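You operate a simulated robot arm through the tools that you are given. There is no shell and no other tool. Be economical: measure what you need, move in short steps, check, and stop when the job is done.

You are at the controls of a simulated robot arm. One attempt, no reset.

JOB
Put things in order on the middle of the island. At the end: the white sugar cup stands on top of the sandwich; the silver whisk is in the silver steel pet bowl; the silver scoop is on the brown dark board; the green lime half stands where the white sugar cup stood; whatever was shut is shut again. Leave all else as you found it, and nothing knocked over.

The check looks at the end state, three seconds after you hand in, the way a careful person would. Anything else that was tipped, shoved, dropped, spilled or broken makes it a failure.

ROBOT AND FRAMES
A 5-joint arm with a two-finger parallel gripper, fixed in place. Base frame: the origin is at the foot of the arm, x ahead of it, y to its left, z up; the work surface is at about z = 0. Units: m, degrees, N and s.
With the tool pointing down near the work surface it reaches from about 0.26 to 0.68 m from the base axis. Its first joint turns from -66.0 to 66.0 degrees. The tool tilts only in the upright plane through the base axis and itself; it spins freely about its own axis. Payload 2.9 kg.
The tool frame sits at the grasp point between the pads (the TCP): z along the fingers, y along the line on which they close. The tips reach 0.03 m beyond it. The gripper opens to 0.11 m. The fingers are 0.02 m wide and 0.01 m thick; the gripper's body (0.048 by 0.112 m) begins 0.055 m behind the TCP.
Orientation is told as [roll, pitch, yaw] about the base's x, y, z axes, in that order, counted from this pose: with the fingers straight down and closing along the base's y, the tool's x points along the base's -x, its y along +y and its z along -z.

CONTROLS
- The arm moves only by the tool servo_tool. Its argument "rows" is a list of rows, each a list of 2 entries, a list of its own where there are three numbers: the shift along the base's x, y, z in units of 30 mm (1.0 is 30 mm), then the turn, a rotation vector about the base's x, y, z in units of 8 degrees (1.0 is 8 degrees). In form: [[[x, y, z], [ax, ay, az]], ...]. A call has 1 to 8 rows; each row shifts and turns the commanded pose from where the row before left it. "fingers" is the closure in counts, from 0 (fully open) to 255 (shut), set as the call begins (left out, the last holds). A call with a number of a shift or a turn outside -1 to 1 is refused whole. A row lasts 0.2 s, in which the tool goes at most 0.05 m and 8.6 degrees; a call with a longer step from one row to the next is refused whole, and so is a gripper value outside its range. A pose out of reach is approached as far as the arm can. The call stops where the force on the tool passes 40 N (or 10 N more than at its start, if that is more) or the arm is blocked; 0.2 s more then pass. Each finger travels about 0.108 m/s and halts on what it meets, pressing with about 34 N; the grip force reading is that of the motor and also rises with nothing between the fingers. The clock runs only during rows and for 0.2 s after the last one: add rows that do not move to give the fingers time. The reply holds the time, the measured pose of the TCP, the force on the tool along the base axes, the opening and the grip force, in the units named above and with some noise.
- Cameras (640 x 400 px; columns grow to the right, rows downward): "scene" is fixed at [0.0187, -0.4538, 0.5841]; the picture's right is [0.85, -0.53, 0.00], its down [-0.40, -0.64, -0.65] and it looks along [0.35, 0.55, -0.76] (base axes); focal length 277 px, centre (320, 200). "wrist" rides on the gripper at [0.072, 0.017, -0.103] in the tool frame; the picture's right is [-0.23, 0.97, 0.00], its down [-0.76, -0.18, -0.62] and it looks along [-0.61, -0.14, 0.78] (tool axes); focal length 222 px, centre (320, 200). There is no depth. A picture from a camera that has moved, and an enlarged one, comes with that camera's place and axes in the base frame and with its lens.
- camera(camera): a new picture of that camera. The clock stands still meanwhile.
- enlarge(camera, box): a new picture of the part [left, top, right, bottom] of that camera's present view, enlarged. The clock stands still meanwhile.
- job_done(): hands the job in; it is judged then, once.

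Go step by step. Nothing tells you positions but the pictures and the camera data: compare them with the known pose of the tool, close in by small moves and look again before you grip or let go. The budget is 120 turns and 64 pictures, counting those below and the enlarged ones. Unless the task says otherwise, let go and move clear before handing in, and close with one line.

The tools are called after "Call:" as name(argument=value, ...) on one line, values as JSON. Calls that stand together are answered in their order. servo_tool: Moves the arm, as the interface text tells. Its arguments: {"type":"object","properties":{"rows":{"type":"array"},"fingers":{"type":"number"}},"required":["rows"]} The other tools are called the same way: camera (camera) takes a picture; enlarge (camera, box) takes an enlarged picture of a part of a camera's view; job_done () hands the job in.

At the start:

```text
time: 0.0
eef_pos: [0.4474, -0.082, 0.2924]
orientation: [0.0, 0.0, 0.0]
force: [-0.5, 0.0, 0.0]
grip_width: 0.1098
gripper_force: 0.1
```

scene: 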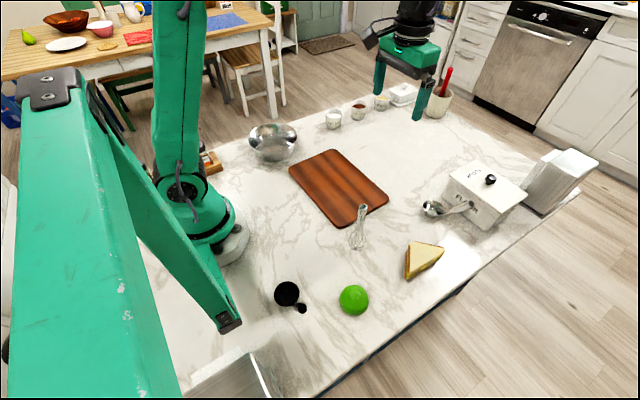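
wrist: 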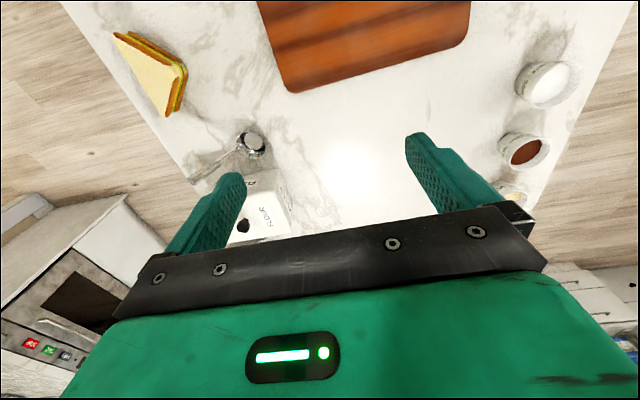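

I see the island with the bowl, three small cups, the board, whisk, scoop by the flour box, sandwich and lime. I'll enlarge to identify the cups and the details.

Call:
enlarge(camera="scene", box=[240, 70, 440, 195])

Call:
enlarge(camera="scene", box=[400, 130, 600, 255])

Call:
enlarge(camera="scene", box=[260, 190, 460, 315])

```text
3.20 times, centred on (340, 132) of scene
camera zoom: at [0.0187, -0.4538, 0.5841], right [0.85, -0.53, 0.0], down [-0.4, -0.64, -0.65], along [0.35, 0.55, -0.76], focal length 888 px, centre (256, 416)
```

zoom: 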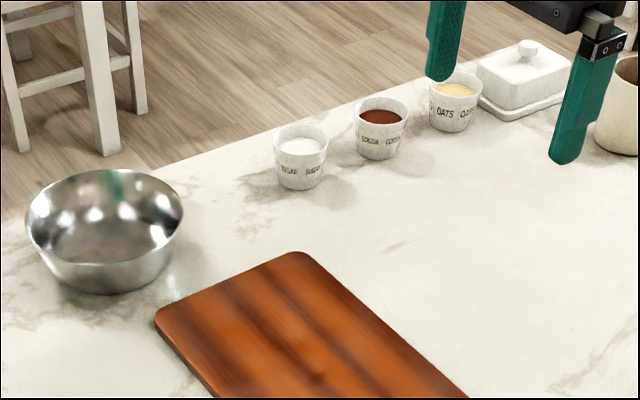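

```text
3.20 times, centred on (500, 192) of scene
camera zoom: at [0.0187, -0.4538, 0.5841], right [0.85, -0.53, 0.0], down [-0.4, -0.64, -0.65], along [0.35, 0.55, -0.76], focal length 888 px, centre (-256, 224)
```

zoom: 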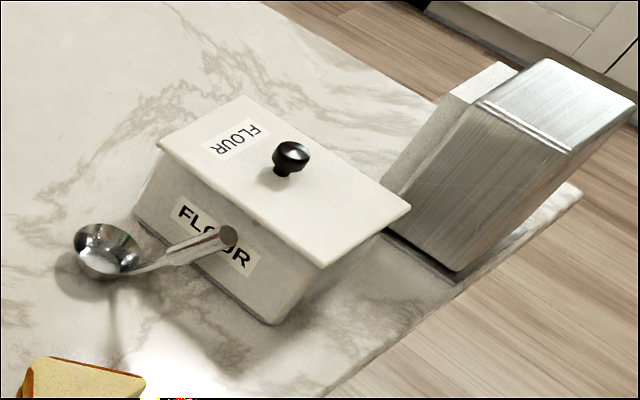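

```text
3.20 times, centred on (360, 252) of scene
camera zoom: at [0.0187, -0.4538, 0.5841], right [0.85, -0.53, 0.0], down [-0.4, -0.64, -0.65], along [0.35, 0.55, -0.76], focal length 888 px, centre (192, 32)
```

zoom: 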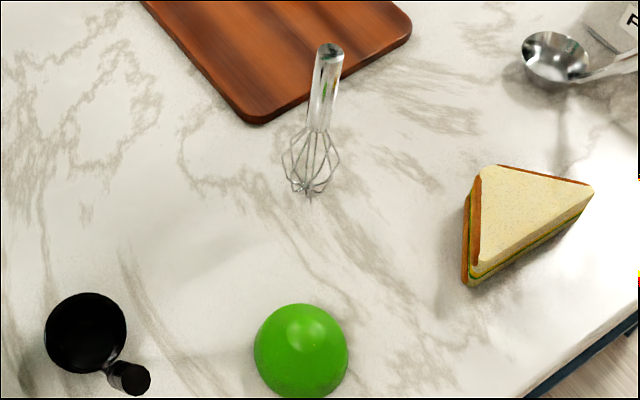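

The sugar cup is the leftmost one, near (0.505, 0.221); cocoa stands 0.11 m further along x. I'll go above the sugar cup first and check it with the wrist camera.

Call:
servo_tool(rows=[[[0, 1, 0], [0, 0, 0]], [[0, 1, 0], [0, 0, 0]], [[0, 1, 0], [0, 0, 0]], [[0, 1, 0], [0, 0, 0]], [[0, 1, 0], [0, 0, 0]], [[0, 1, 0], [0, 0, 0]], [[0, 1, 0], [0, 0, 0]], [[0, 1, 0], [0, 0, 0]]], fingers=0)

Call:
camera(camera="wrist")

```text
time: 1.8
eef_pos: [0.4471, 0.1574, 0.2939]
orientation: [-0.1, 0.0, -0.1]
force: [0.3, 0.6, 0.4]
grip_width: 0.1097
gripper_force: 0.1
```

```text
58 pictures are left
camera wrist: at [0.3743, 0.174, 0.3967], right [0.23, 0.97, 0.0], down [0.76, -0.18, 0.62], along [0.61, -0.14, -0.78], focal length 222 px, centre (320, 200)
```

wrist: 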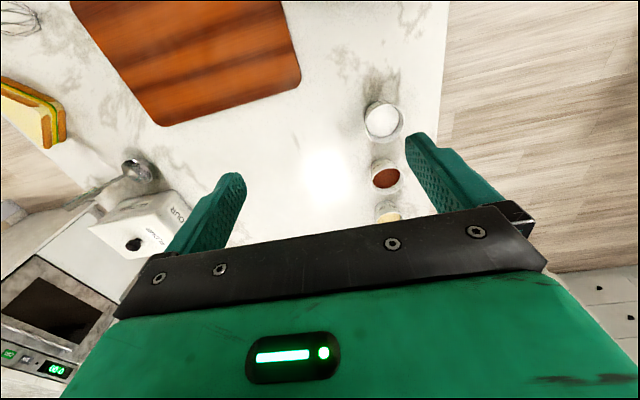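

The sugar cup triangulates to about (0.513, 0.236). I'll go above it and look closer.

Call:
servo_tool(rows=[[[0.73, 0.87, -0.8], [0, 0, 0]], [[0.73, 0.87, -0.8], [0, 0, 0]], [[0.74, 0.88, -0.8], [0, 0, 0]], [[0, 0, -0.8], [0, 0, 0]], [[0, 0, 0], [0, 0, 0]]])

Call:
camera(camera="wrist")

Call:
enlarge(camera="scene", box=[280, 50, 440, 150])

```text
time: 3.0
eef_pos: [0.5131, 0.2382, 0.1973]
orientation: [0.0, -0.1, 0.1]
force: [-0.8, -0.2, -0.5]
grip_width: 0.11
gripper_force: 0.1
```

```text
57 pictures are left
camera wrist: at [0.4403, 0.2544, 0.3003], right [0.23, 0.97, 0.0], down [0.76, -0.18, 0.62], along [0.61, -0.14, -0.78], focal length 222 px, centre (320, 200)
```

wrist: 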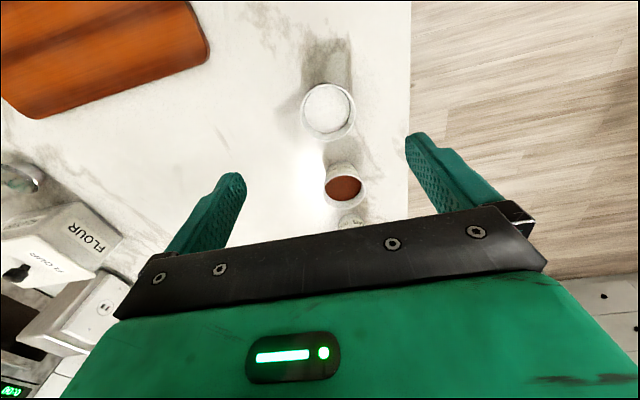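

```text
4.00 times, centred on (360, 100) of scene
camera zoom: at [0.0187, -0.4538, 0.5841], right [0.85, -0.53, 0.0], down [-0.4, -0.64, -0.65], along [0.35, 0.55, -0.76], focal length 1110 px, centre (160, 600)
```

zoom: 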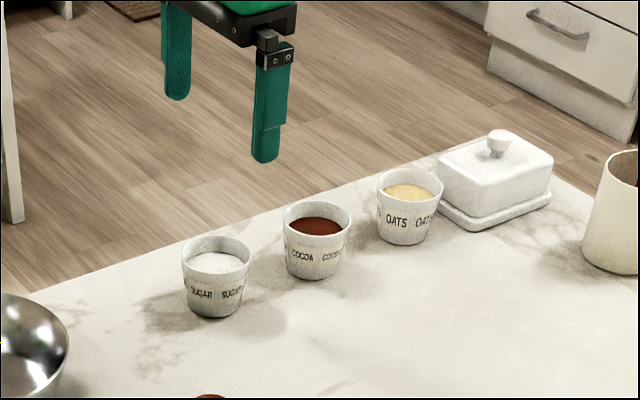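

The cup is about 8 mm further to +y than my tool. I'll correct, lower to just above it and look once more.

Call:
servo_tool(rows=[[[0.07, 0.27, -0.8], [0, 0, 0]], [[0, 0, -0.8], [0, 0, 0]], [[0, 0, -0.8], [0, 0, 0]], [[0, 0, -0.8], [0, 0, 0]], [[0, 0, 0], [0, 0, 0]]])

Call:
camera(camera="wrist")

Call:
enlarge(camera="scene", box=[280, 50, 440, 150])

```text
time: 4.2
eef_pos: [0.5169, 0.2464, 0.099]
orientation: [0.0, 0.0, 0.0]
force: [-0.5, 0.3, 0.0]
grip_width: 0.1101
gripper_force: 0.1
```

```text
55 pictures are left
camera wrist: at [0.4437, 0.2627, 0.2031], right [0.23, 0.97, 0.0], down [0.76, -0.18, 0.62], along [0.61, -0.14, -0.78], focal length 222 px, centre (320, 200)
```

wrist: 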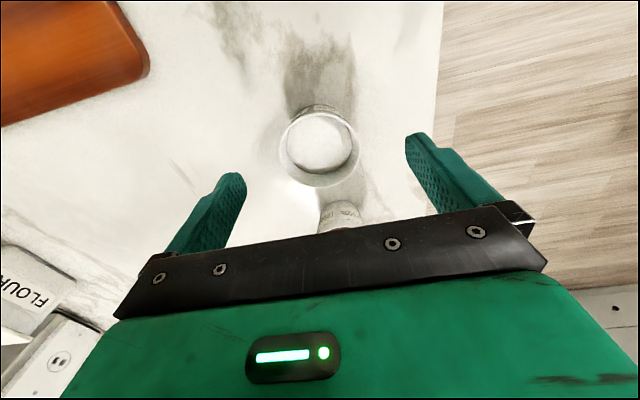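

```text
4.00 times, centred on (360, 100) of scene
camera zoom: at [0.0187, -0.4538, 0.5841], right [0.85, -0.53, 0.0], down [-0.4, -0.64, -0.65], along [0.35, 0.55, -0.76], focal length 1110 px, centre (160, 600)
```

zoom: 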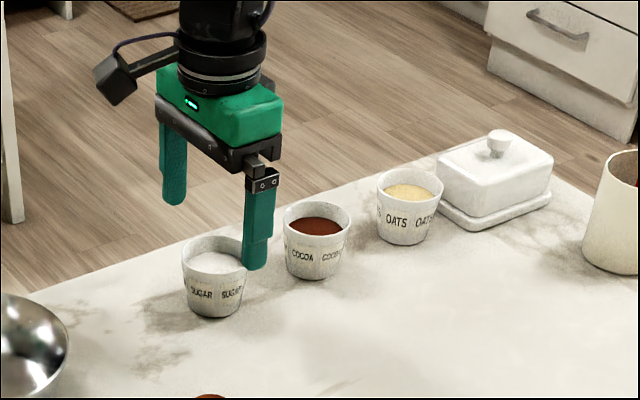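

The cup is centred between the fingers. Lowering and gripping.

Call:
servo_tool(rows=[[[-0.05, 0, -0.65], [0, 0, 0]], [[0, 0, -0.65], [0, 0, 0]], [[0, 0, -0.6], [0, 0, 0]], [[0, 0, 0], [0, 0, 0]]])

Call:
servo_tool(rows=[[[0, 0, 0], [0, 0, 0]], [[0, 0, 0], [0, 0, 0]], [[0, 0, 0], [0, 0, 0]]], fingers=255)

Call:
enlarge(camera="scene", box=[280, 50, 440, 150])

```text
time: 5.2
eef_pos: [0.5146, 0.2457, 0.0444]
orientation: [0.0, 0.0, 0.0]
force: [1.0, -1.1, -0.6]
grip_width: 0.1098
gripper_force: 0.0
```

```text
time: 6.0
eef_pos: [0.5142, 0.2447, 0.043]
orientation: [-0.1, 0.0, -0.2]
force: [-0.4, 0.5, 0.4]
grip_width: 0.0606
gripper_force: 34.1
```

```text
4.00 times, centred on (360, 100) of scene
camera zoom: at [0.0187, -0.4538, 0.5841], right [0.85, -0.53, 0.0], down [-0.4, -0.64, -0.65], along [0.35, 0.55, -0.76], focal length 1110 px, centre (160, 600)
```

zoom: 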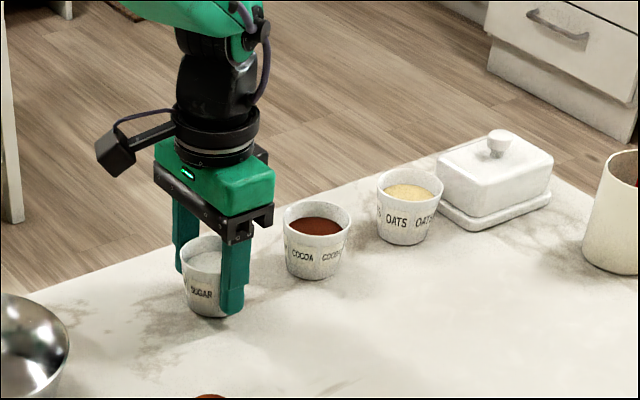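

The cup is gripped (opening 0.061, at (0.514, 0.245) – where the lime must go). Lifting and carrying it toward the sandwich near (0.375, -0.313).

Call:
servo_tool(rows=[[[0, 0, 0.5], [0, 0, 0]], [[0, 0, 1], [0, 0, 0]], [[0, 0, 1], [0, 0, 0]], [[0, 0, 1], [0, 0, 0]], [[0, 0, 1], [0, 0, 0]], [[0, 0, 0.5], [0, 0, 0]], [[-0.3, -0.7, 0.2], [0, 0, 0]], [[-0.3, -0.8, 0], [0, 0, 0]]])

Call:
servo_tool(rows=[[[-0.3, -1, 0], [0, 0, 0]], [[-0.3, -1, 0], [0, 0, 0]], [[-0.3, -1, 0], [0, 0, 0]], [[-0.3, -1, 0], [0, 0, 0]], [[-0.3, -1, 0], [0, 0, 0]], [[-0.3, -1, 0], [0, 0, 0]], [[-0.3, -1, 0], [0, 0, 0]], [[-0.3, -1, 0], [0, 0, 0]]])

Call:
servo_tool(rows=[[[-0.3, -1, 0], [0, 0, 0]], [[-0.3, -1, 0], [0, 0, 0]], [[-0.3, -1, 0], [0, 0, 0]], [[-0.3, -1, 0], [0, 0, 0]], [[0, -1, 0], [0, 0, 0]], [[0, 0, 0], [0, 0, 0]]])

Call:
camera(camera="wrist")

Call:
camera(camera="scene")

```text
time: 7.8
eef_pos: [0.4957, 0.1999, 0.1988]
orientation: [-0.1, 0.0, -0.1]
force: [-0.4, 0.4, -0.5]
grip_width: 0.0608
gripper_force: 34.2
```

```text
time: 9.6
eef_pos: [0.4233, -0.0426, 0.1995]
orientation: [0.0, 0.0, 0.0]
force: [0.9, 0.1, -2.2]
grip_width: 0.0605
gripper_force: 34.0
```

```text
time: 11.0
eef_pos: [0.3872, -0.1916, 0.2007]
orientation: [0.0, 0.0, 0.0]
force: [0.5, 0.4, -0.6]
grip_width: 0.0608
gripper_force: 33.7
```

```text
52 pictures are left
camera wrist: at [0.3149, -0.1748, 0.3036], right [0.23, 0.97, 0.0], down [0.76, -0.18, 0.62], along [0.61, -0.14, -0.78], focal length 222 px, centre (320, 200)
```

wrist: 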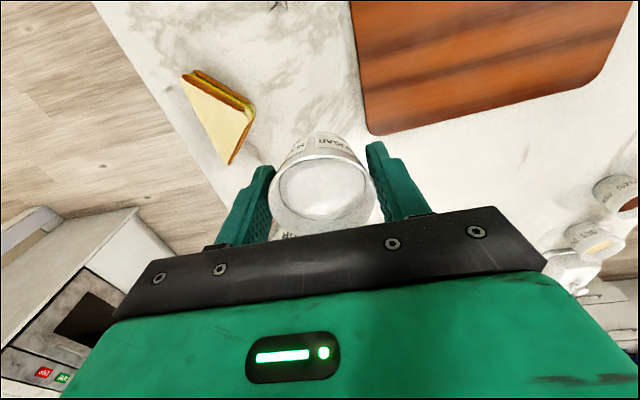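

```text
51 pictures are left
```

scene: 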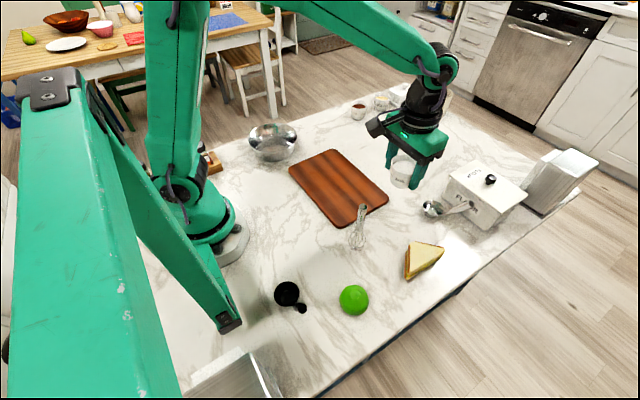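

The sandwich top triangulates consistently with height ≈0.03, centre ≈(0.382, -0.312). I'll move over it and lower partway, then look.

Call:
servo_tool(rows=[[[-0.1, -1, 0], [0, 0, 0]], [[0, -1, 0], [0, 0, 0]], [[0, -1, 0], [0, 0, 0]], [[0, -1, -0.5], [0, 0, 0]], [[0, 0, -1], [0, 0, 0]], [[0, 0, -1], [0, 0, 0]], [[0, 0, -0.6], [0, 0, 0]], [[0, 0, 0], [0, 0, 0]]])

Call:
camera(camera="wrist")

Call:
enlarge(camera="scene", box=[340, 190, 500, 290])

```text
time: 12.8
eef_pos: [0.3842, -0.3122, 0.1067]
orientation: [-0.1, 0.0, 0.0]
force: [0.3, -0.1, -1.2]
grip_width: 0.0609
gripper_force: 33.2
```

```text
50 pictures are left
camera wrist: at [0.3113, -0.296, 0.2098], right [0.23, 0.97, 0.0], down [0.76, -0.18, 0.62], along [0.61, -0.14, -0.78], focal length 222 px, centre (320, 200)
```

wrist: 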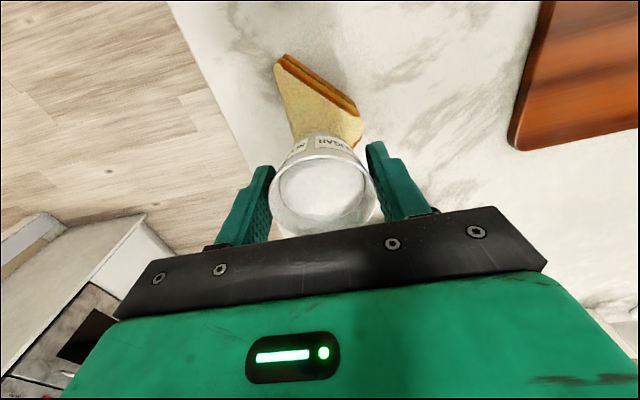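

```text
4.00 times, centred on (420, 240) of scene
camera zoom: at [0.0187, -0.4539, 0.5841], right [0.85, -0.53, 0.0], down [-0.4, -0.64, -0.65], along [0.35, 0.55, -0.76], focal length 1110 px, centre (-80, 40)
```

zoom: 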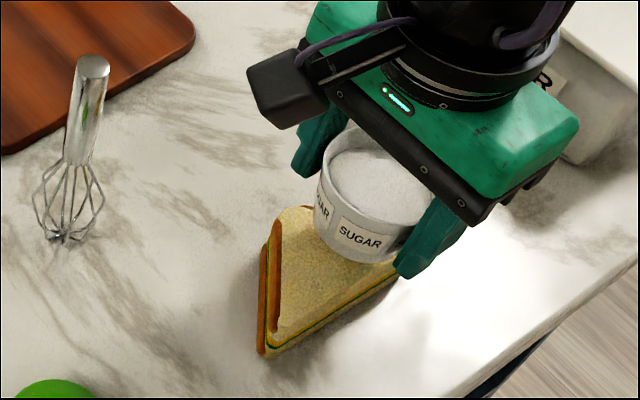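

The cup is centred over the sandwich. Lowering slowly until it touches.

Call:
servo_tool(rows=[[[-0.07, 0, -0.5], [0, 0, 0]], [[0, 0, -0.3], [0, 0, 0]], [[0, 0, 0], [0, 0, 0]]])

Call:
enlarge(camera="scene", box=[380, 200, 480, 290])

```text
time: 13.6
eef_pos: [0.3839, -0.3127, 0.0853]
orientation: [-0.2, -0.3, -0.1]
force: [-6.4, 0.7, 28.8]
grip_width: 0.0609
gripper_force: 34.0
```

```text
4.44 times, centred on (430, 245) of scene
camera zoom: at [0.0186, -0.4537, 0.5842], right [0.85, -0.53, 0.0], down [-0.4, -0.64, -0.65], along [0.35, 0.55, -0.76], focal length 1233 px, centre (-169, 0)
```

zoom: 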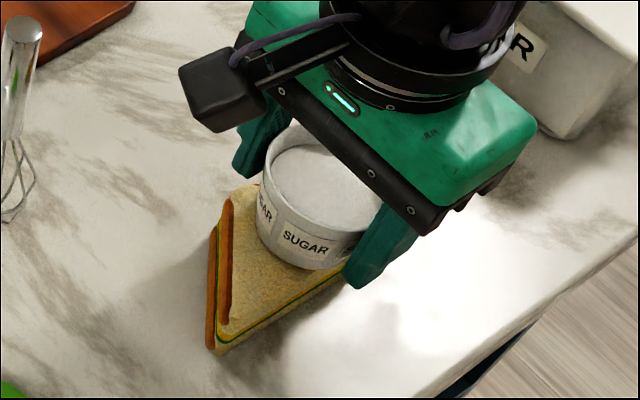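

Contact at tool height 0.085, so the sandwich is ~0.042 high, and its centre is then about 6 mm nearer. I'll lift a little, shift, and set it down again.

Call:
servo_tool(rows=[[[0, 0, 0.5], [0, 0, 0]], [[-0.2, 0, 0], [0, 0, 0]], [[0, 0, -0.2], [0, 0, 0]], [[0, 0, 0], [0, 0, 0]]])

Call:
enlarge(camera="scene", box=[380, 200, 480, 290])

```text
time: 14.6
eef_pos: [0.378, -0.3113, 0.0918]
orientation: [0.0, 0.1, 0.0]
force: [0.5, 0.1, -0.2]
grip_width: 0.0604
gripper_force: 34.3
```

```text
4.44 times, centred on (430, 245) of scene
camera zoom: at [0.0187, -0.4539, 0.5841], right [0.85, -0.53, 0.0], down [-0.4, -0.64, -0.65], along [0.35, 0.55, -0.76], focal length 1233 px, centre (-169, 0)
```

zoom: 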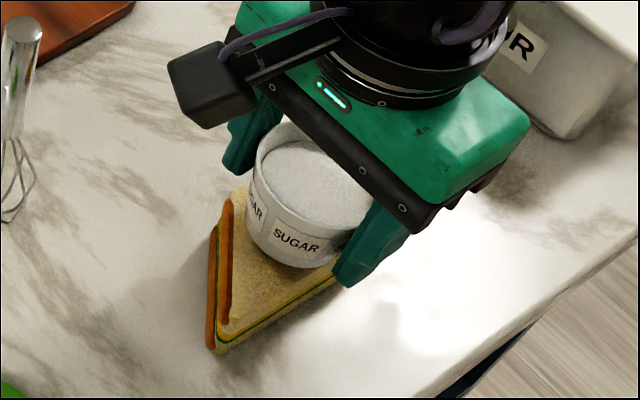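

Good placement; the sandwich hasn't moved. Touch down gently, then release.

Call:
servo_tool(rows=[[[0, 0, -0.12], [0, 0, 0]], [[0, 0, -0.08], [0, 0, 0]], [[0, 0, 0], [0, 0, 0]]])

```text
time: 15.4
eef_pos: [0.3777, -0.3111, 0.0864]
orientation: [-0.1, -0.1, 0.0]
force: [-1.0, 0.2, 0.8]
grip_width: 0.0604
gripper_force: 34.3
```

Call:
servo_tool(rows=[[[0, 0, -0.05], [0, 0, 0]], [[0, 0, 0], [0, 0, 0]]])

Call:
servo_tool(rows=[[[0, 0, 0], [0, 0, 0]], [[0, 0, 0], [0, 0, 0]], [[0, 0, 0], [0, 0, 0]]], fingers=60)

Call:
enlarge(camera="scene", box=[380, 200, 480, 290])

```text
time: 16.0
eef_pos: [0.3783, -0.3099, 0.0857]
orientation: [-0.1, -0.1, -0.1]
force: [-6.7, 1.4, 19.3]
grip_width: 0.0605
gripper_force: 34.3
```

```text
time: 16.8
eef_pos: [0.3776, -0.3108, 0.0831]
orientation: [0.0, -0.1, 0.0]
force: [1.4, -0.5, 0.8]
grip_width: 0.084
gripper_force: 0.1
```

```text
4.44 times, centred on (430, 245) of scene
camera zoom: at [0.0187, -0.4538, 0.5841], right [0.85, -0.53, 0.0], down [-0.4, -0.64, -0.65], along [0.35, 0.55, -0.76], focal length 1233 px, centre (-169, 0)
```

zoom: 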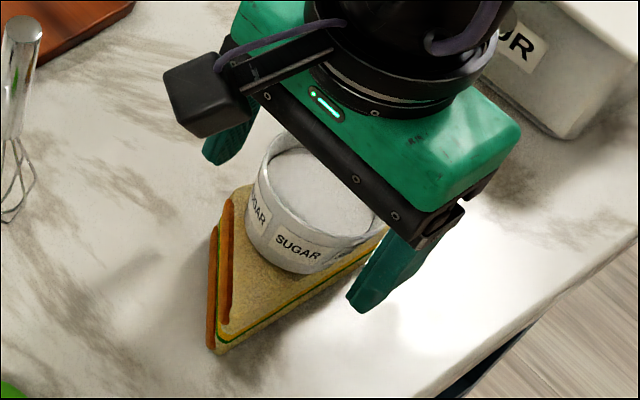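

The cup stands on the sandwich. Retreating straight up, then heading over toward the lime near (0.195, -0.31).

Call:
servo_tool(rows=[[[0, 0, 0.5], [0, 0, 0]], [[0, 0, 1], [0, 0, 0]], [[0, 0, 1], [0, 0, 0]], [[0, 0, 1], [0, 0, 0]], [[0, 0, 0.5], [0, 0, 0]], [[-1, 0, 0], [0, 0, 0]], [[-1, 0, 0], [0, 0, 0]], [[-1, 0, 0], [0, 0, 0]]], fingers=0)

Call:
servo_tool(rows=[[[-1, 0, 0], [0, 0, 0]], [[-1, 0, 0], [0, 0, 0]], [[-1, 0, 0], [0, 0, 0]], [[0, 0, 0], [0, 0, 0]]])

Call:
camera(camera="wrist")

Call:
camera(camera="scene")

```text
time: 18.6
eef_pos: [0.286, -0.3093, 0.2067]
orientation: [0.0, 0.0, 0.1]
force: [0.3, 0.2, 0.9]
grip_width: 0.1099
gripper_force: 0.1
```

```text
time: 19.6
eef_pos: [0.1969, -0.312, 0.204]
orientation: [0.0, 0.1, 0.1]
force: [0.0, -0.9, -0.2]
grip_width: 0.1102
gripper_force: 0.1
```

```text
45 pictures are left
camera wrist: at [0.1231, -0.2952, 0.3081], right [0.23, 0.97, 0.0], down [0.76, -0.18, 0.62], along [0.61, -0.14, -0.78], focal length 222 px, centre (320, 200)
```

wrist: 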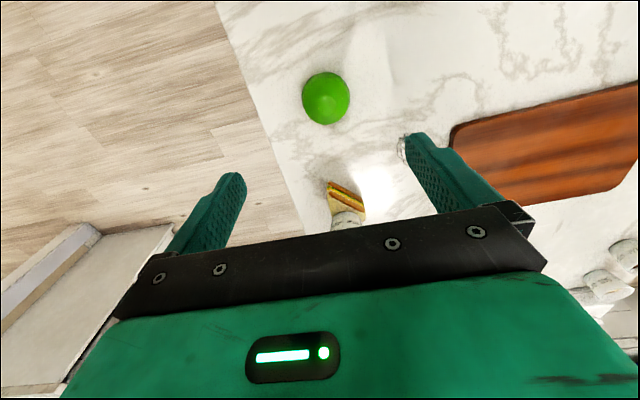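

```text
44 pictures are left
```

scene: 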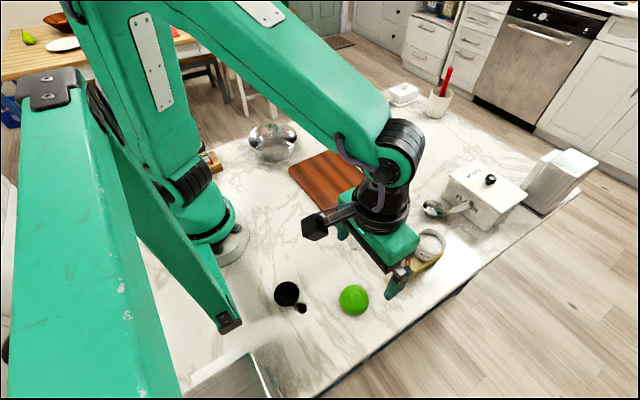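

Lime at about (0.198, -0.304). Lowering over it and checking.

Call:
servo_tool(rows=[[[0.03, 0.2, -1], [0, 0, 0]], [[0, 0, -1], [0, 0, 0]], [[0, 0, -1], [0, 0, 0]], [[0, 0, -1], [0, 0, 0]], [[0, 0, 0], [0, 0, 0]]])

Call:
camera(camera="wrist")

Call:
enlarge(camera="scene", box=[260, 220, 452, 340])

```text
time: 20.8
eef_pos: [0.1979, -0.3053, 0.0841]
orientation: [-0.1, -0.1, 0.1]
force: [-0.2, -0.1, 0.3]
grip_width: 0.11
gripper_force: 0.0
```

```text
43 pictures are left
camera wrist: at [0.1254, -0.288, 0.1873], right [0.23, 0.97, 0.0], down [0.76, -0.18, 0.62], along [0.61, -0.14, -0.78], focal length 222 px, centre (320, 200)
```

wrist: 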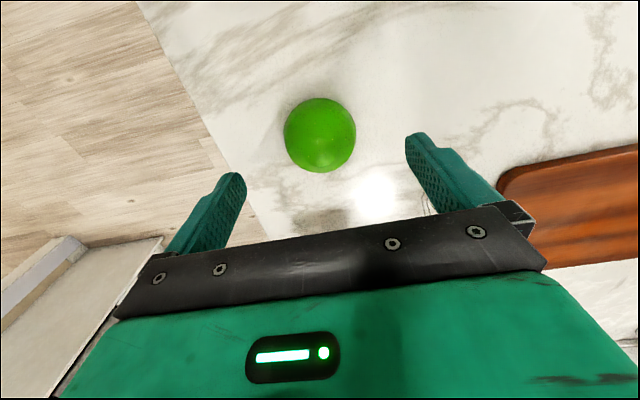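

```text
3.33 times, centred on (356, 280) of scene
camera zoom: at [0.0187, -0.4539, 0.5841], right [0.85, -0.53, 0.0], down [-0.4, -0.64, -0.65], along [0.35, 0.55, -0.76], focal length 925 px, centre (200, -67)
```

zoom: 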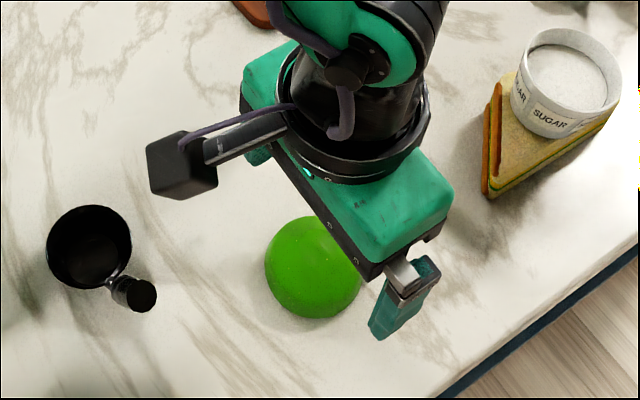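

Lime is centred. Lowering around it and gripping near its base.

Call:
servo_tool(rows=[[[-0.07, 0.05, -0.6], [0, 0, 0]], [[0, 0, -0.6], [0, 0, 0]], [[0, 0, -0.35], [0, 0, 0]], [[0, 0, 0], [0, 0, 0]]])

Call:
servo_tool(rows=[[[0, 0, 0], [0, 0, 0]], [[0, 0, 0], [0, 0, 0]], [[0, 0, 0], [0, 0, 0]]], fingers=255)

Call:
enlarge(camera="scene", box=[260, 220, 452, 340])

```text
time: 21.8
eef_pos: [0.196, -0.3032, 0.0378]
orientation: [0.0, 0.1, 0.1]
force: [0.1, -0.5, -0.3]
grip_width: 0.1099
gripper_force: 0.1
```

```text
time: 22.6
eef_pos: [0.1967, -0.3028, 0.038]
orientation: [0.0, -0.1, 0.0]
force: [-0.5, -0.1, 0.1]
grip_width: 0.0626
gripper_force: 33.1
```

```text
3.33 times, centred on (356, 280) of scene
camera zoom: at [0.0187, -0.4538, 0.5841], right [0.85, -0.53, 0.0], down [-0.4, -0.64, -0.65], along [0.35, 0.55, -0.76], focal length 925 px, centre (200, -67)
```

zoom: 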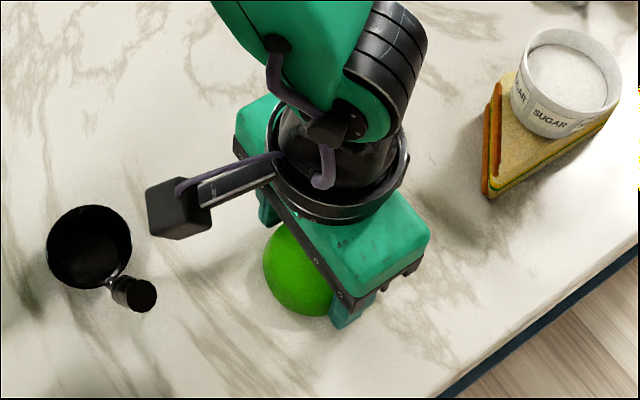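

Gripped the lime (0.063). Lifting and checking it stays held.

Call:
servo_tool(rows=[[[0, 0, 0.5], [0, 0, 0]], [[0, 0, 1], [0, 0, 0]], [[0, 0, 1], [0, 0, 0]], [[0, 0, 1], [0, 0, 0]], [[0, 0, 1], [0, 0, 0]], [[0, 0, 1], [0, 0, 0]], [[0, 0, 0.9], [0, 0, 0]], [[0, 0, 0], [0, 0, 0]]])

Call:
camera(camera="wrist")

```text
time: 24.4
eef_pos: [0.1956, -0.3031, 0.2293]
orientation: [0.0, 0.0, 0.0]
force: [0.6, 0.1, -1.0]
grip_width: 0.0624
gripper_force: 34.2
```

```text
40 pictures are left
camera wrist: at [0.1228, -0.2859, 0.333], right [0.23, 0.97, 0.0], down [0.76, -0.18, 0.62], along [0.61, -0.14, -0.78], focal length 222 px, centre (320, 200)
```

wrist: 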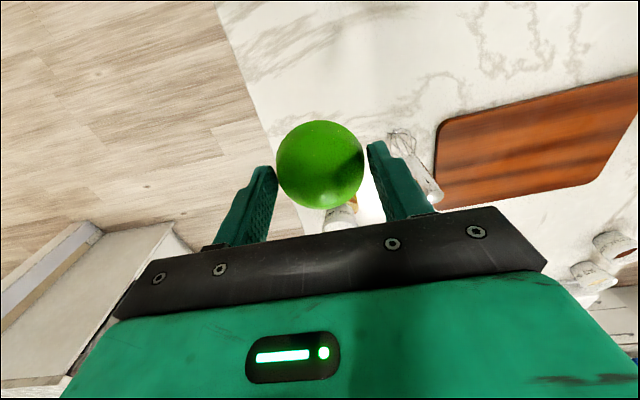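

Lime is held. Carrying it over the board to the sugar cup's old place at (0.514, 0.245).

Call:
servo_tool(rows=[[[0.557, 0.963, 0], [0, 0, 0]], [[0.557, 0.963, 0], [0, 0, 0]], [[0.557, 0.963, 0], [0, 0, 0]], [[0.557, 0.963, 0], [0, 0, 0]], [[0.557, 0.963, 0], [0, 0, 0]], [[0.557, 0.963, 0], [0, 0, 0]], [[0.557, 0.963, 0], [0, 0, 0]], [[0.557, 0.963, 0], [0, 0, 0]]])

Call:
servo_tool(rows=[[[0.557, 0.963, 0], [0, 0, 0]], [[0.557, 0.963, 0], [0, 0, 0]], [[0.557, 0.963, 0], [0, 0, 0]], [[0.557, 0.963, 0], [0, 0, 0]], [[0.557, 0.963, 0], [0, 0, 0]], [[0.557, 0.963, 0], [0, 0, 0]], [[0.557, 0.963, 0], [0, 0, 0]], [[0.557, 0.963, 0], [0, 0, 0]]])

Call:
servo_tool(rows=[[[0.557, 0.963, 0], [0, 0, 0]], [[0.557, 0.963, 0], [0, 0, 0]], [[0.557, 0.963, 0], [0, 0, 0]], [[0, 0, -1], [0, 0, 0]], [[0, 0, -1], [0, 0, 0]], [[0, 0, -1], [0, 0, 0]], [[0, 0, -1], [0, 0, 0]], [[0, 0, 0], [0, 0, 0]]])

Call:
camera(camera="wrist")

Call:
enlarge(camera="scene", box=[280, 50, 440, 150])

```text
time: 26.2
eef_pos: [0.3289, -0.0717, 0.2277]
orientation: [0.1, 0.0, -0.1]
force: [-0.3, -0.5, -1.0]
grip_width: 0.0619
gripper_force: 33.7
```

```text
time: 28.0
eef_pos: [0.4662, 0.1587, 0.2302]
orientation: [0.0, -0.1, 0.0]
force: [0.6, 0.0, -0.2]
grip_width: 0.0619
gripper_force: 33.8
```

```text
time: 29.8
eef_pos: [0.5141, 0.2462, 0.1103]
orientation: [0.0, -0.1, -0.1]
force: [0.5, 1.0, -1.5]
grip_width: 0.0617
gripper_force: 33.9
```

```text
39 pictures are left
camera wrist: at [0.4406, 0.264, 0.2129], right [0.23, 0.97, 0.0], down [0.76, -0.18, 0.62], along [0.61, -0.14, -0.78], focal length 222 px, centre (320, 200)
```

wrist: 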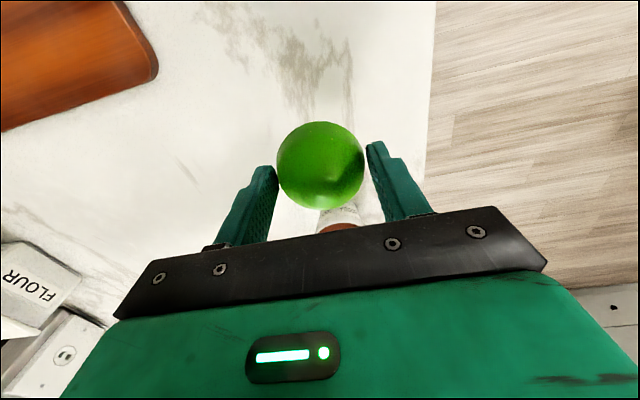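

```text
4.00 times, centred on (360, 100) of scene
camera zoom: at [0.0187, -0.4538, 0.5841], right [0.85, -0.53, 0.0], down [-0.4, -0.64, -0.65], along [0.35, 0.55, -0.76], focal length 1110 px, centre (160, 600)
```

zoom: 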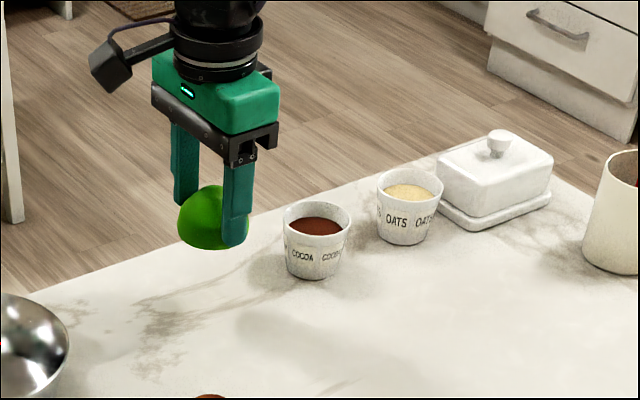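

Lime is level above the spot. Lowering it to the surface.

Call:
servo_tool(rows=[[[0, 0, -0.8], [0, 0, 0]], [[0, 0, -0.8], [0, 0, 0]], [[0, 0, -0.6], [0, 0, 0]], [[0, 0, -0.15], [0, 0, 0]], [[0, 0, 0], [0, 0, 0]]])

Call:
enlarge(camera="scene", box=[280, 50, 440, 150])

```text
time: 31.0
eef_pos: [0.5137, 0.2464, 0.0394]
orientation: [0.0, 0.0, 0.0]
force: [0.1, 0.6, -0.2]
grip_width: 0.0612
gripper_force: 34.7
```

```text
4.00 times, centred on (360, 100) of scene
camera zoom: at [0.0187, -0.4538, 0.5841], right [0.85, -0.53, 0.0], down [-0.4, -0.64, -0.65], along [0.35, 0.55, -0.76], focal length 1110 px, centre (160, 600)
```

zoom: 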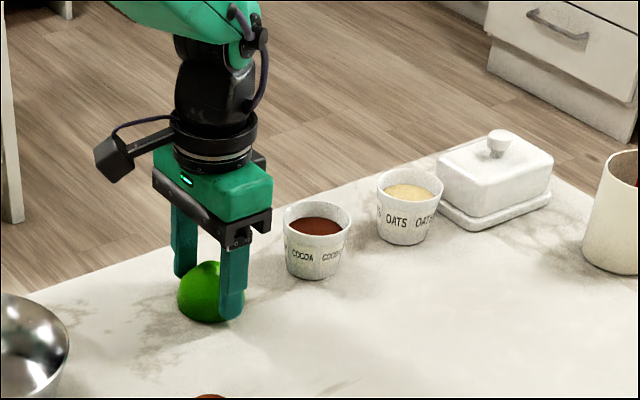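

Nearly at the surface; a last small lowering and release.

Call:
servo_tool(rows=[[[0, 0, -0.08], [0, 0, 0]], [[0, 0, 0], [0, 0, 0]]])

Call:
servo_tool(rows=[[[0, 0, 0], [0, 0, 0]], [[0, 0, 0], [0, 0, 0]], [[0, 0, 0], [0, 0, 0]], [[0, 0, 1], [0, 0, 0]], [[0, 0, 1], [0, 0, 0]], [[0, 0, 1], [0, 0, 0]], [[0, 0, 1], [0, 0, 0]]], fingers=0)

Call:
enlarge(camera="scene", box=[240, 50, 440, 175])

Call:
camera(camera="wrist")

```text
time: 31.6
eef_pos: [0.5141, 0.2478, 0.0376]
orientation: [0.0, 0.0, -0.1]
force: [-4.9, -1.3, 11.0]
grip_width: 0.0613
gripper_force: 34.4
```

```text
time: 33.2
eef_pos: [0.5136, 0.2474, 0.1583]
orientation: [0.0, 0.1, 0.0]
force: [0.0, 0.3, -0.3]
grip_width: 0.1099
gripper_force: 0.0
```

```text
3.20 times, centred on (340, 112) of scene
camera zoom: at [0.0187, -0.4538, 0.5841], right [0.85, -0.53, 0.0], down [-0.4, -0.64, -0.65], along [0.35, 0.55, -0.76], focal length 888 px, centre (256, 480)
```

zoom: 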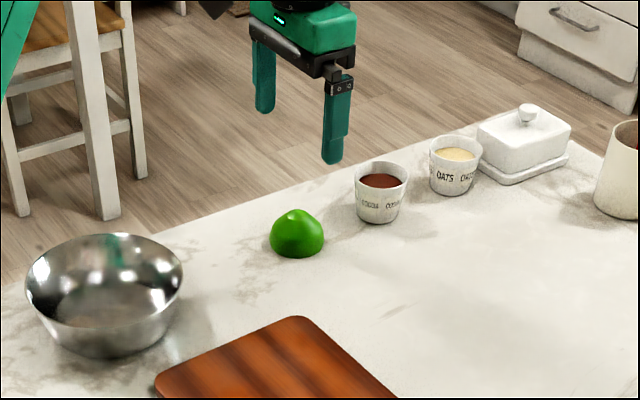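

```text
35 pictures are left
camera wrist: at [0.4406, 0.2632, 0.2614], right [0.23, 0.97, 0.0], down [0.76, -0.18, 0.62], along [0.61, -0.14, -0.78], focal length 222 px, centre (320, 200)
```

wrist: 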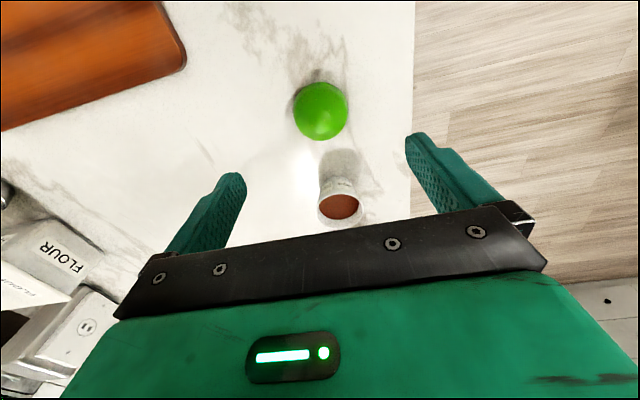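

The lime stands in the cup's place. Next the whisk, which appears to stand upright near (0.293, -0.196), about 0.14 tall; moving above it at a safe height.

Call:
servo_tool(rows=[[[0, 0, 1], [0, 0, 0]], [[0, 0, 1], [0, 0, 0]], [[0, 0, 1], [0, 0, 0]], [[-0.49, -0.985, 0], [0, 0, 0]], [[-0.49, -0.985, 0], [0, 0, 0]], [[-0.49, -0.985, 0], [0, 0, 0]], [[-0.49, -0.985, 0], [0, 0, 0]], [[-0.49, -0.985, 0], [0, 0, 0]]])

Call:
servo_tool(rows=[[[-0.49, -0.985, 0], [0, 0, 0]], [[-0.49, -0.985, 0], [0, 0, 0]], [[-0.49, -0.985, 0], [0, 0, 0]], [[-0.49, -0.985, 0], [0, 0, 0]], [[-0.49, -0.985, 0], [0, 0, 0]], [[-0.49, -0.985, 0], [0, 0, 0]], [[-0.49, -0.985, 0], [0, 0, 0]], [[0, 0, 0], [0, 0, 0]]])

Call:
camera(camera="wrist")

```text
time: 35.0
eef_pos: [0.4369, 0.0978, 0.2481]
orientation: [0.1, 0.0, 0.1]
force: [-0.6, 0.1, -0.2]
grip_width: 0.11
gripper_force: 0.0
```

```text
time: 36.8
eef_pos: [0.337, -0.1107, 0.245]
orientation: [0.0, 0.1, 0.0]
force: [0.4, 0.1, 0.0]
grip_width: 0.1098
gripper_force: 0.0
```

```text
34 pictures are left
camera wrist: at [0.2635, -0.0941, 0.3499], right [0.23, 0.97, 0.0], down [0.76, -0.18, 0.62], along [0.61, -0.14, -0.78], focal length 222 px, centre (320, 200)
```

wrist: 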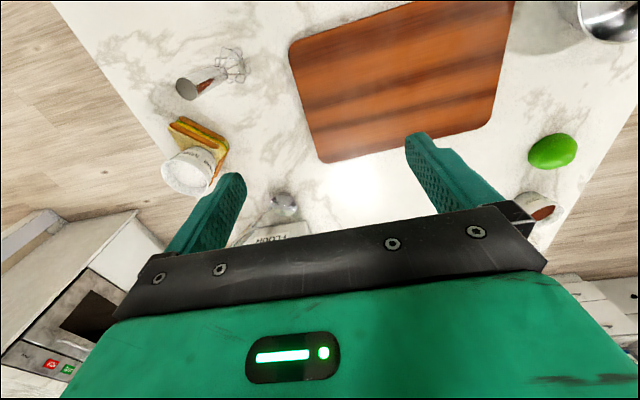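

The whisk stands upright near (0.288, -0.202). Moving directly above it.

Call:
servo_tool(rows=[[[-0.54, -1, 0], [0, 0, 0]], [[-0.54, -1, 0], [0, 0, 0]], [[-0.54, -1, 0], [0, 0, 0]], [[0, 0, 0], [0, 0, 0]]])

Call:
camera(camera="wrist")

Call:
enlarge(camera="scene", box=[280, 150, 440, 250])

```text
time: 37.8
eef_pos: [0.2879, -0.1991, 0.2488]
orientation: [0.0, 0.0, 0.0]
force: [-0.3, -0.1, 0.7]
grip_width: 0.11
gripper_force: 0.1
```

```text
33 pictures are left
camera wrist: at [0.2152, -0.182, 0.3505], right [0.23, 0.97, 0.0], down [0.76, -0.18, 0.62], along [0.61, -0.14, -0.78], focal length 222 px, centre (320, 200)
```

wrist: 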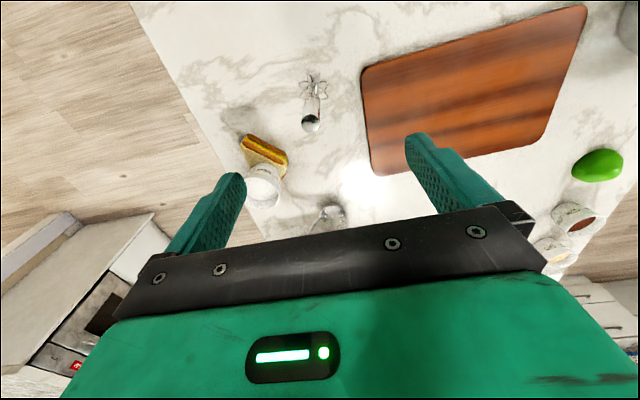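

```text
4.00 times, centred on (360, 200) of scene
camera zoom: at [0.0187, -0.4539, 0.5841], right [0.85, -0.53, 0.0], down [-0.4, -0.64, -0.65], along [0.35, 0.55, -0.76], focal length 1110 px, centre (160, 200)
```

zoom: 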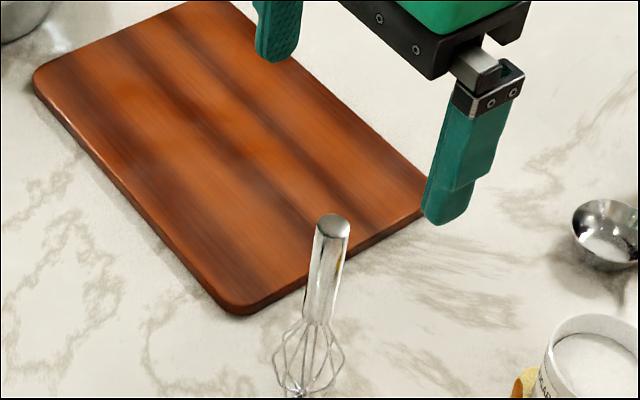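

Handle top at about (0.288, -0.206), top ~0.14. Lowering until the fingertips reach the handle's top, then checking.

Call:
servo_tool(rows=[[[0, -0.23, -0.7], [0, 0, 0]], [[0, 0, -0.8], [0, 0, 0]], [[0, 0, -0.8], [0, 0, 0]], [[0, 0, -0.6], [0, 0, 0]], [[0, 0, 0], [0, 0, 0]]])

Call:
camera(camera="wrist")

Call:
enlarge(camera="scene", box=[280, 150, 440, 250])

```text
time: 39.0
eef_pos: [0.2887, -0.2057, 0.1593]
orientation: [0.1, -0.1, -0.1]
force: [-0.1, -0.3, -0.2]
grip_width: 0.1098
gripper_force: 0.0
```

```text
31 pictures are left
camera wrist: at [0.2161, -0.1894, 0.2624], right [0.23, 0.97, 0.0], down [0.76, -0.18, 0.62], along [0.61, -0.14, -0.78], focal length 222 px, centre (320, 200)
```

wrist: 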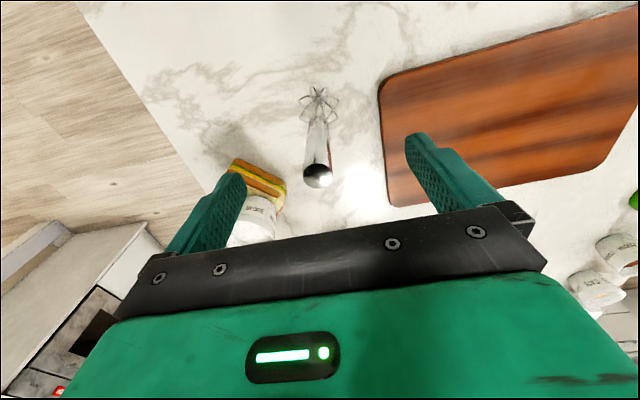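

```text
4.00 times, centred on (360, 200) of scene
camera zoom: at [0.0187, -0.4539, 0.5841], right [0.85, -0.53, 0.0], down [-0.4, -0.64, -0.65], along [0.35, 0.55, -0.76], focal length 1110 px, centre (160, 200)
```

zoom: 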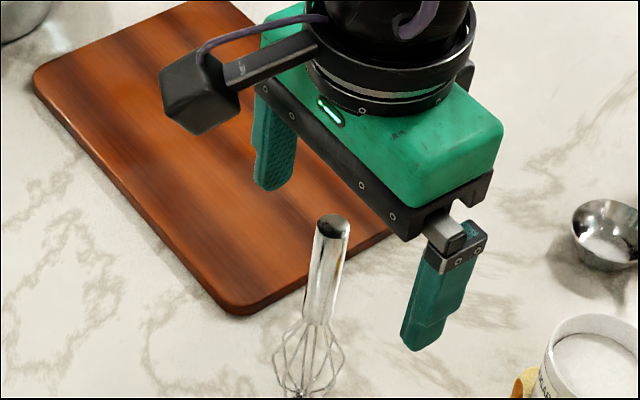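

The handle is centred between the fingers, top ~0.145. Lowering so the tips take the upper handle and gripping.

Call:
servo_tool(rows=[[[-0.05, 0, -0.7], [0, 0, 0]], [[0, 0, -0.75], [0, 0, 0]], [[0, 0, 0], [0, 0, 0]]])

Call:
servo_tool(rows=[[[0, 0, 0], [0, 0, 0]], [[0, 0, 0], [0, 0, 0]], [[0, 0, 0], [0, 0, 0]], [[0, 0, 0], [0, 0, 0]]], fingers=255)

Call:
enlarge(camera="scene", box=[280, 150, 440, 250])

```text
time: 39.8
eef_pos: [0.2869, -0.2058, 0.1156]
orientation: [0.0, 0.0, -0.1]
force: [0.8, 0.3, -0.1]
grip_width: 0.1099
gripper_force: 0.1
```

```text
time: 40.8
eef_pos: [0.2855, -0.2064, 0.1164]
orientation: [0.0, 0.1, 0.0]
force: [0.1, 1.0, 0.5]
grip_width: 0.0159
gripper_force: 33.7
```

```text
4.00 times, centred on (360, 200) of scene
camera zoom: at [0.0187, -0.4538, 0.5841], right [0.85, -0.53, 0.0], down [-0.4, -0.64, -0.65], along [0.35, 0.55, -0.76], focal length 1110 px, centre (160, 200)
```

zoom: 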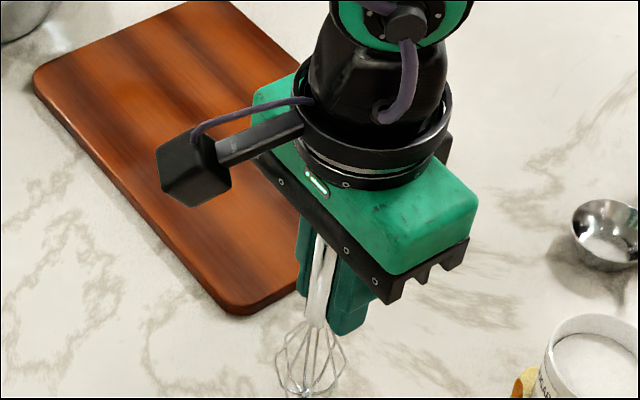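

Whisk gripped (0.016). Lifting, and arcing outward over the board toward the bowl.

Call:
servo_tool(rows=[[[0, 0, 0.6], [0, 0, 0]], [[0, 0, 1], [0, 0, 0]], [[0, 0, 1], [0, 0, 0]], [[0, 0, 1], [0, 0, 0]], [[0, 0, 1], [0, 0, 0]], [[0, 0, 0.6], [0, 0, 0]], [[0.4, 0.9, 0], [0, 0, 0]], [[0.4, 0.9, 0], [0, 0, 0]]])

Call:
servo_tool(rows=[[[0.4, 0.9, 0], [0, 0, 0]], [[0.4, 0.9, 0], [0, 0, 0]], [[0.4, 0.9, 0], [0, 0, 0]], [[0.3, 0.9, 0], [0, 0, 0]], [[0, 1, 0], [0, 0, 0]], [[-0.1, 1, 0], [0, 0, 0]], [[-0.3, 1, 0], [0, 0, 0]], [[-0.5, 1, 0], [0, 0, 0]]])

Call:
servo_tool(rows=[[[-0.6, 1, 0], [0, 0, 0]], [[-0.6, 0.6, 0], [0, 0, 0]], [[0, 0, 0], [0, 0, 0]]])

Call:
camera(camera="wrist")

Call:
enlarge(camera="scene", box=[180, 60, 372, 180])

```text
time: 42.6
eef_pos: [0.3103, -0.1514, 0.2705]
orientation: [0.0, -0.1, 0.0]
force: [-0.5, -0.3, -1.5]
grip_width: 0.0162
gripper_force: 34.1
```

```text
time: 44.4
eef_pos: [0.3276, 0.0785, 0.272]
orientation: [0.0, 0.0, -0.1]
force: [0.9, 0.9, -0.6]
grip_width: 0.0161
gripper_force: 34.0
```

```text
time: 45.2
eef_pos: [0.2928, 0.1247, 0.2728]
orientation: [0.1, 0.0, -0.1]
force: [0.7, -0.2, -1.5]
grip_width: 0.0161
gripper_force: 34.0
```

```text
28 pictures are left
camera wrist: at [0.2198, 0.1421, 0.3765], right [0.23, 0.97, 0.0], down [0.76, -0.18, 0.62], along [0.61, -0.14, -0.78], focal length 222 px, centre (320, 200)
```

wrist: 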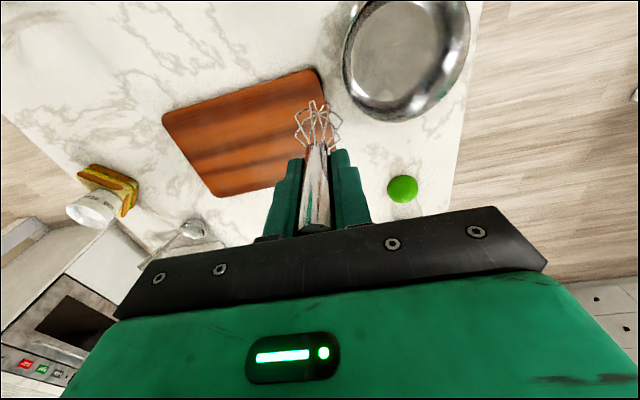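

```text
3.33 times, centred on (276, 120) of scene
camera zoom: at [0.0187, -0.4538, 0.5841], right [0.85, -0.53, 0.0], down [-0.4, -0.64, -0.65], along [0.35, 0.55, -0.76], focal length 925 px, centre (467, 467)
```

zoom: 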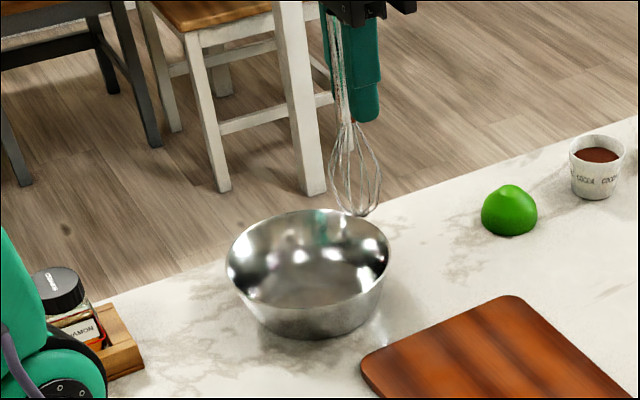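

Bowl rim centre ≈ (0.27, 0.225), rim ~0.15 wide, ~0.06 high. I'll place the tool over its outer half and tilt the whisk so that it will recline inside the bowl with its handle toward the outer rim.

Call:
servo_tool(rows=[[[0, 1, 0], [0, 0, 0]], [[0, 1, 0], [0, 0, 0]], [[0, 1, 0], [0, 0, 0]], [[0, 1, 0], [0, 0, 0]], [[0, 0, 0], [-0.643, 0.766, 0]], [[0, 0, 0], [-0.643, 0.766, 0]], [[0, 0, 0], [-0.643, 0.766, 0]], [[0, 0, 0], [-0.643, 0.766, 0]]])

Call:
servo_tool(rows=[[[0, 0, 0], [0, 0, 0]], [[0, 0, 0], [0, 0, 0]]])

Call:
camera(camera="wrist")

Call:
enlarge(camera="scene", box=[180, 30, 372, 150])

```text
time: 47.0
eef_pos: [0.2925, 0.2447, 0.2717]
orientation: [-21.9, 24.1, -4.8]
force: [0.2, -0.1, -1.3]
grip_width: 0.016
gripper_force: 33.9
```

```text
time: 47.6
eef_pos: [0.2916, 0.2453, 0.2701]
orientation: [-21.9, 24.0, -4.8]
force: [0.0, -0.8, -1.7]
grip_width: 0.0163
gripper_force: 34.0
```

```text
26 pictures are left
camera wrist: at [0.2675, 0.3009, 0.3831], right [0.13, 0.9, -0.42], down [0.96, -0.01, 0.28], along [0.24, -0.44, -0.86], focal length 222 px, centre (320, 200)
```

wrist: 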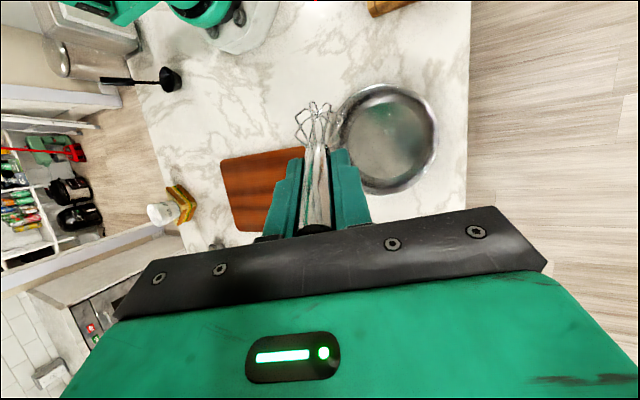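

```text
3.33 times, centred on (276, 90) of scene
camera zoom: at [0.0187, -0.4538, 0.5841], right [0.85, -0.53, 0.0], down [-0.4, -0.64, -0.65], along [0.35, 0.55, -0.76], focal length 925 px, centre (467, 567)
```

zoom: 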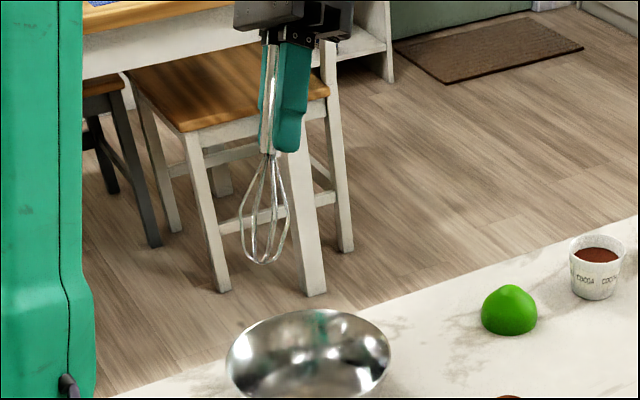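

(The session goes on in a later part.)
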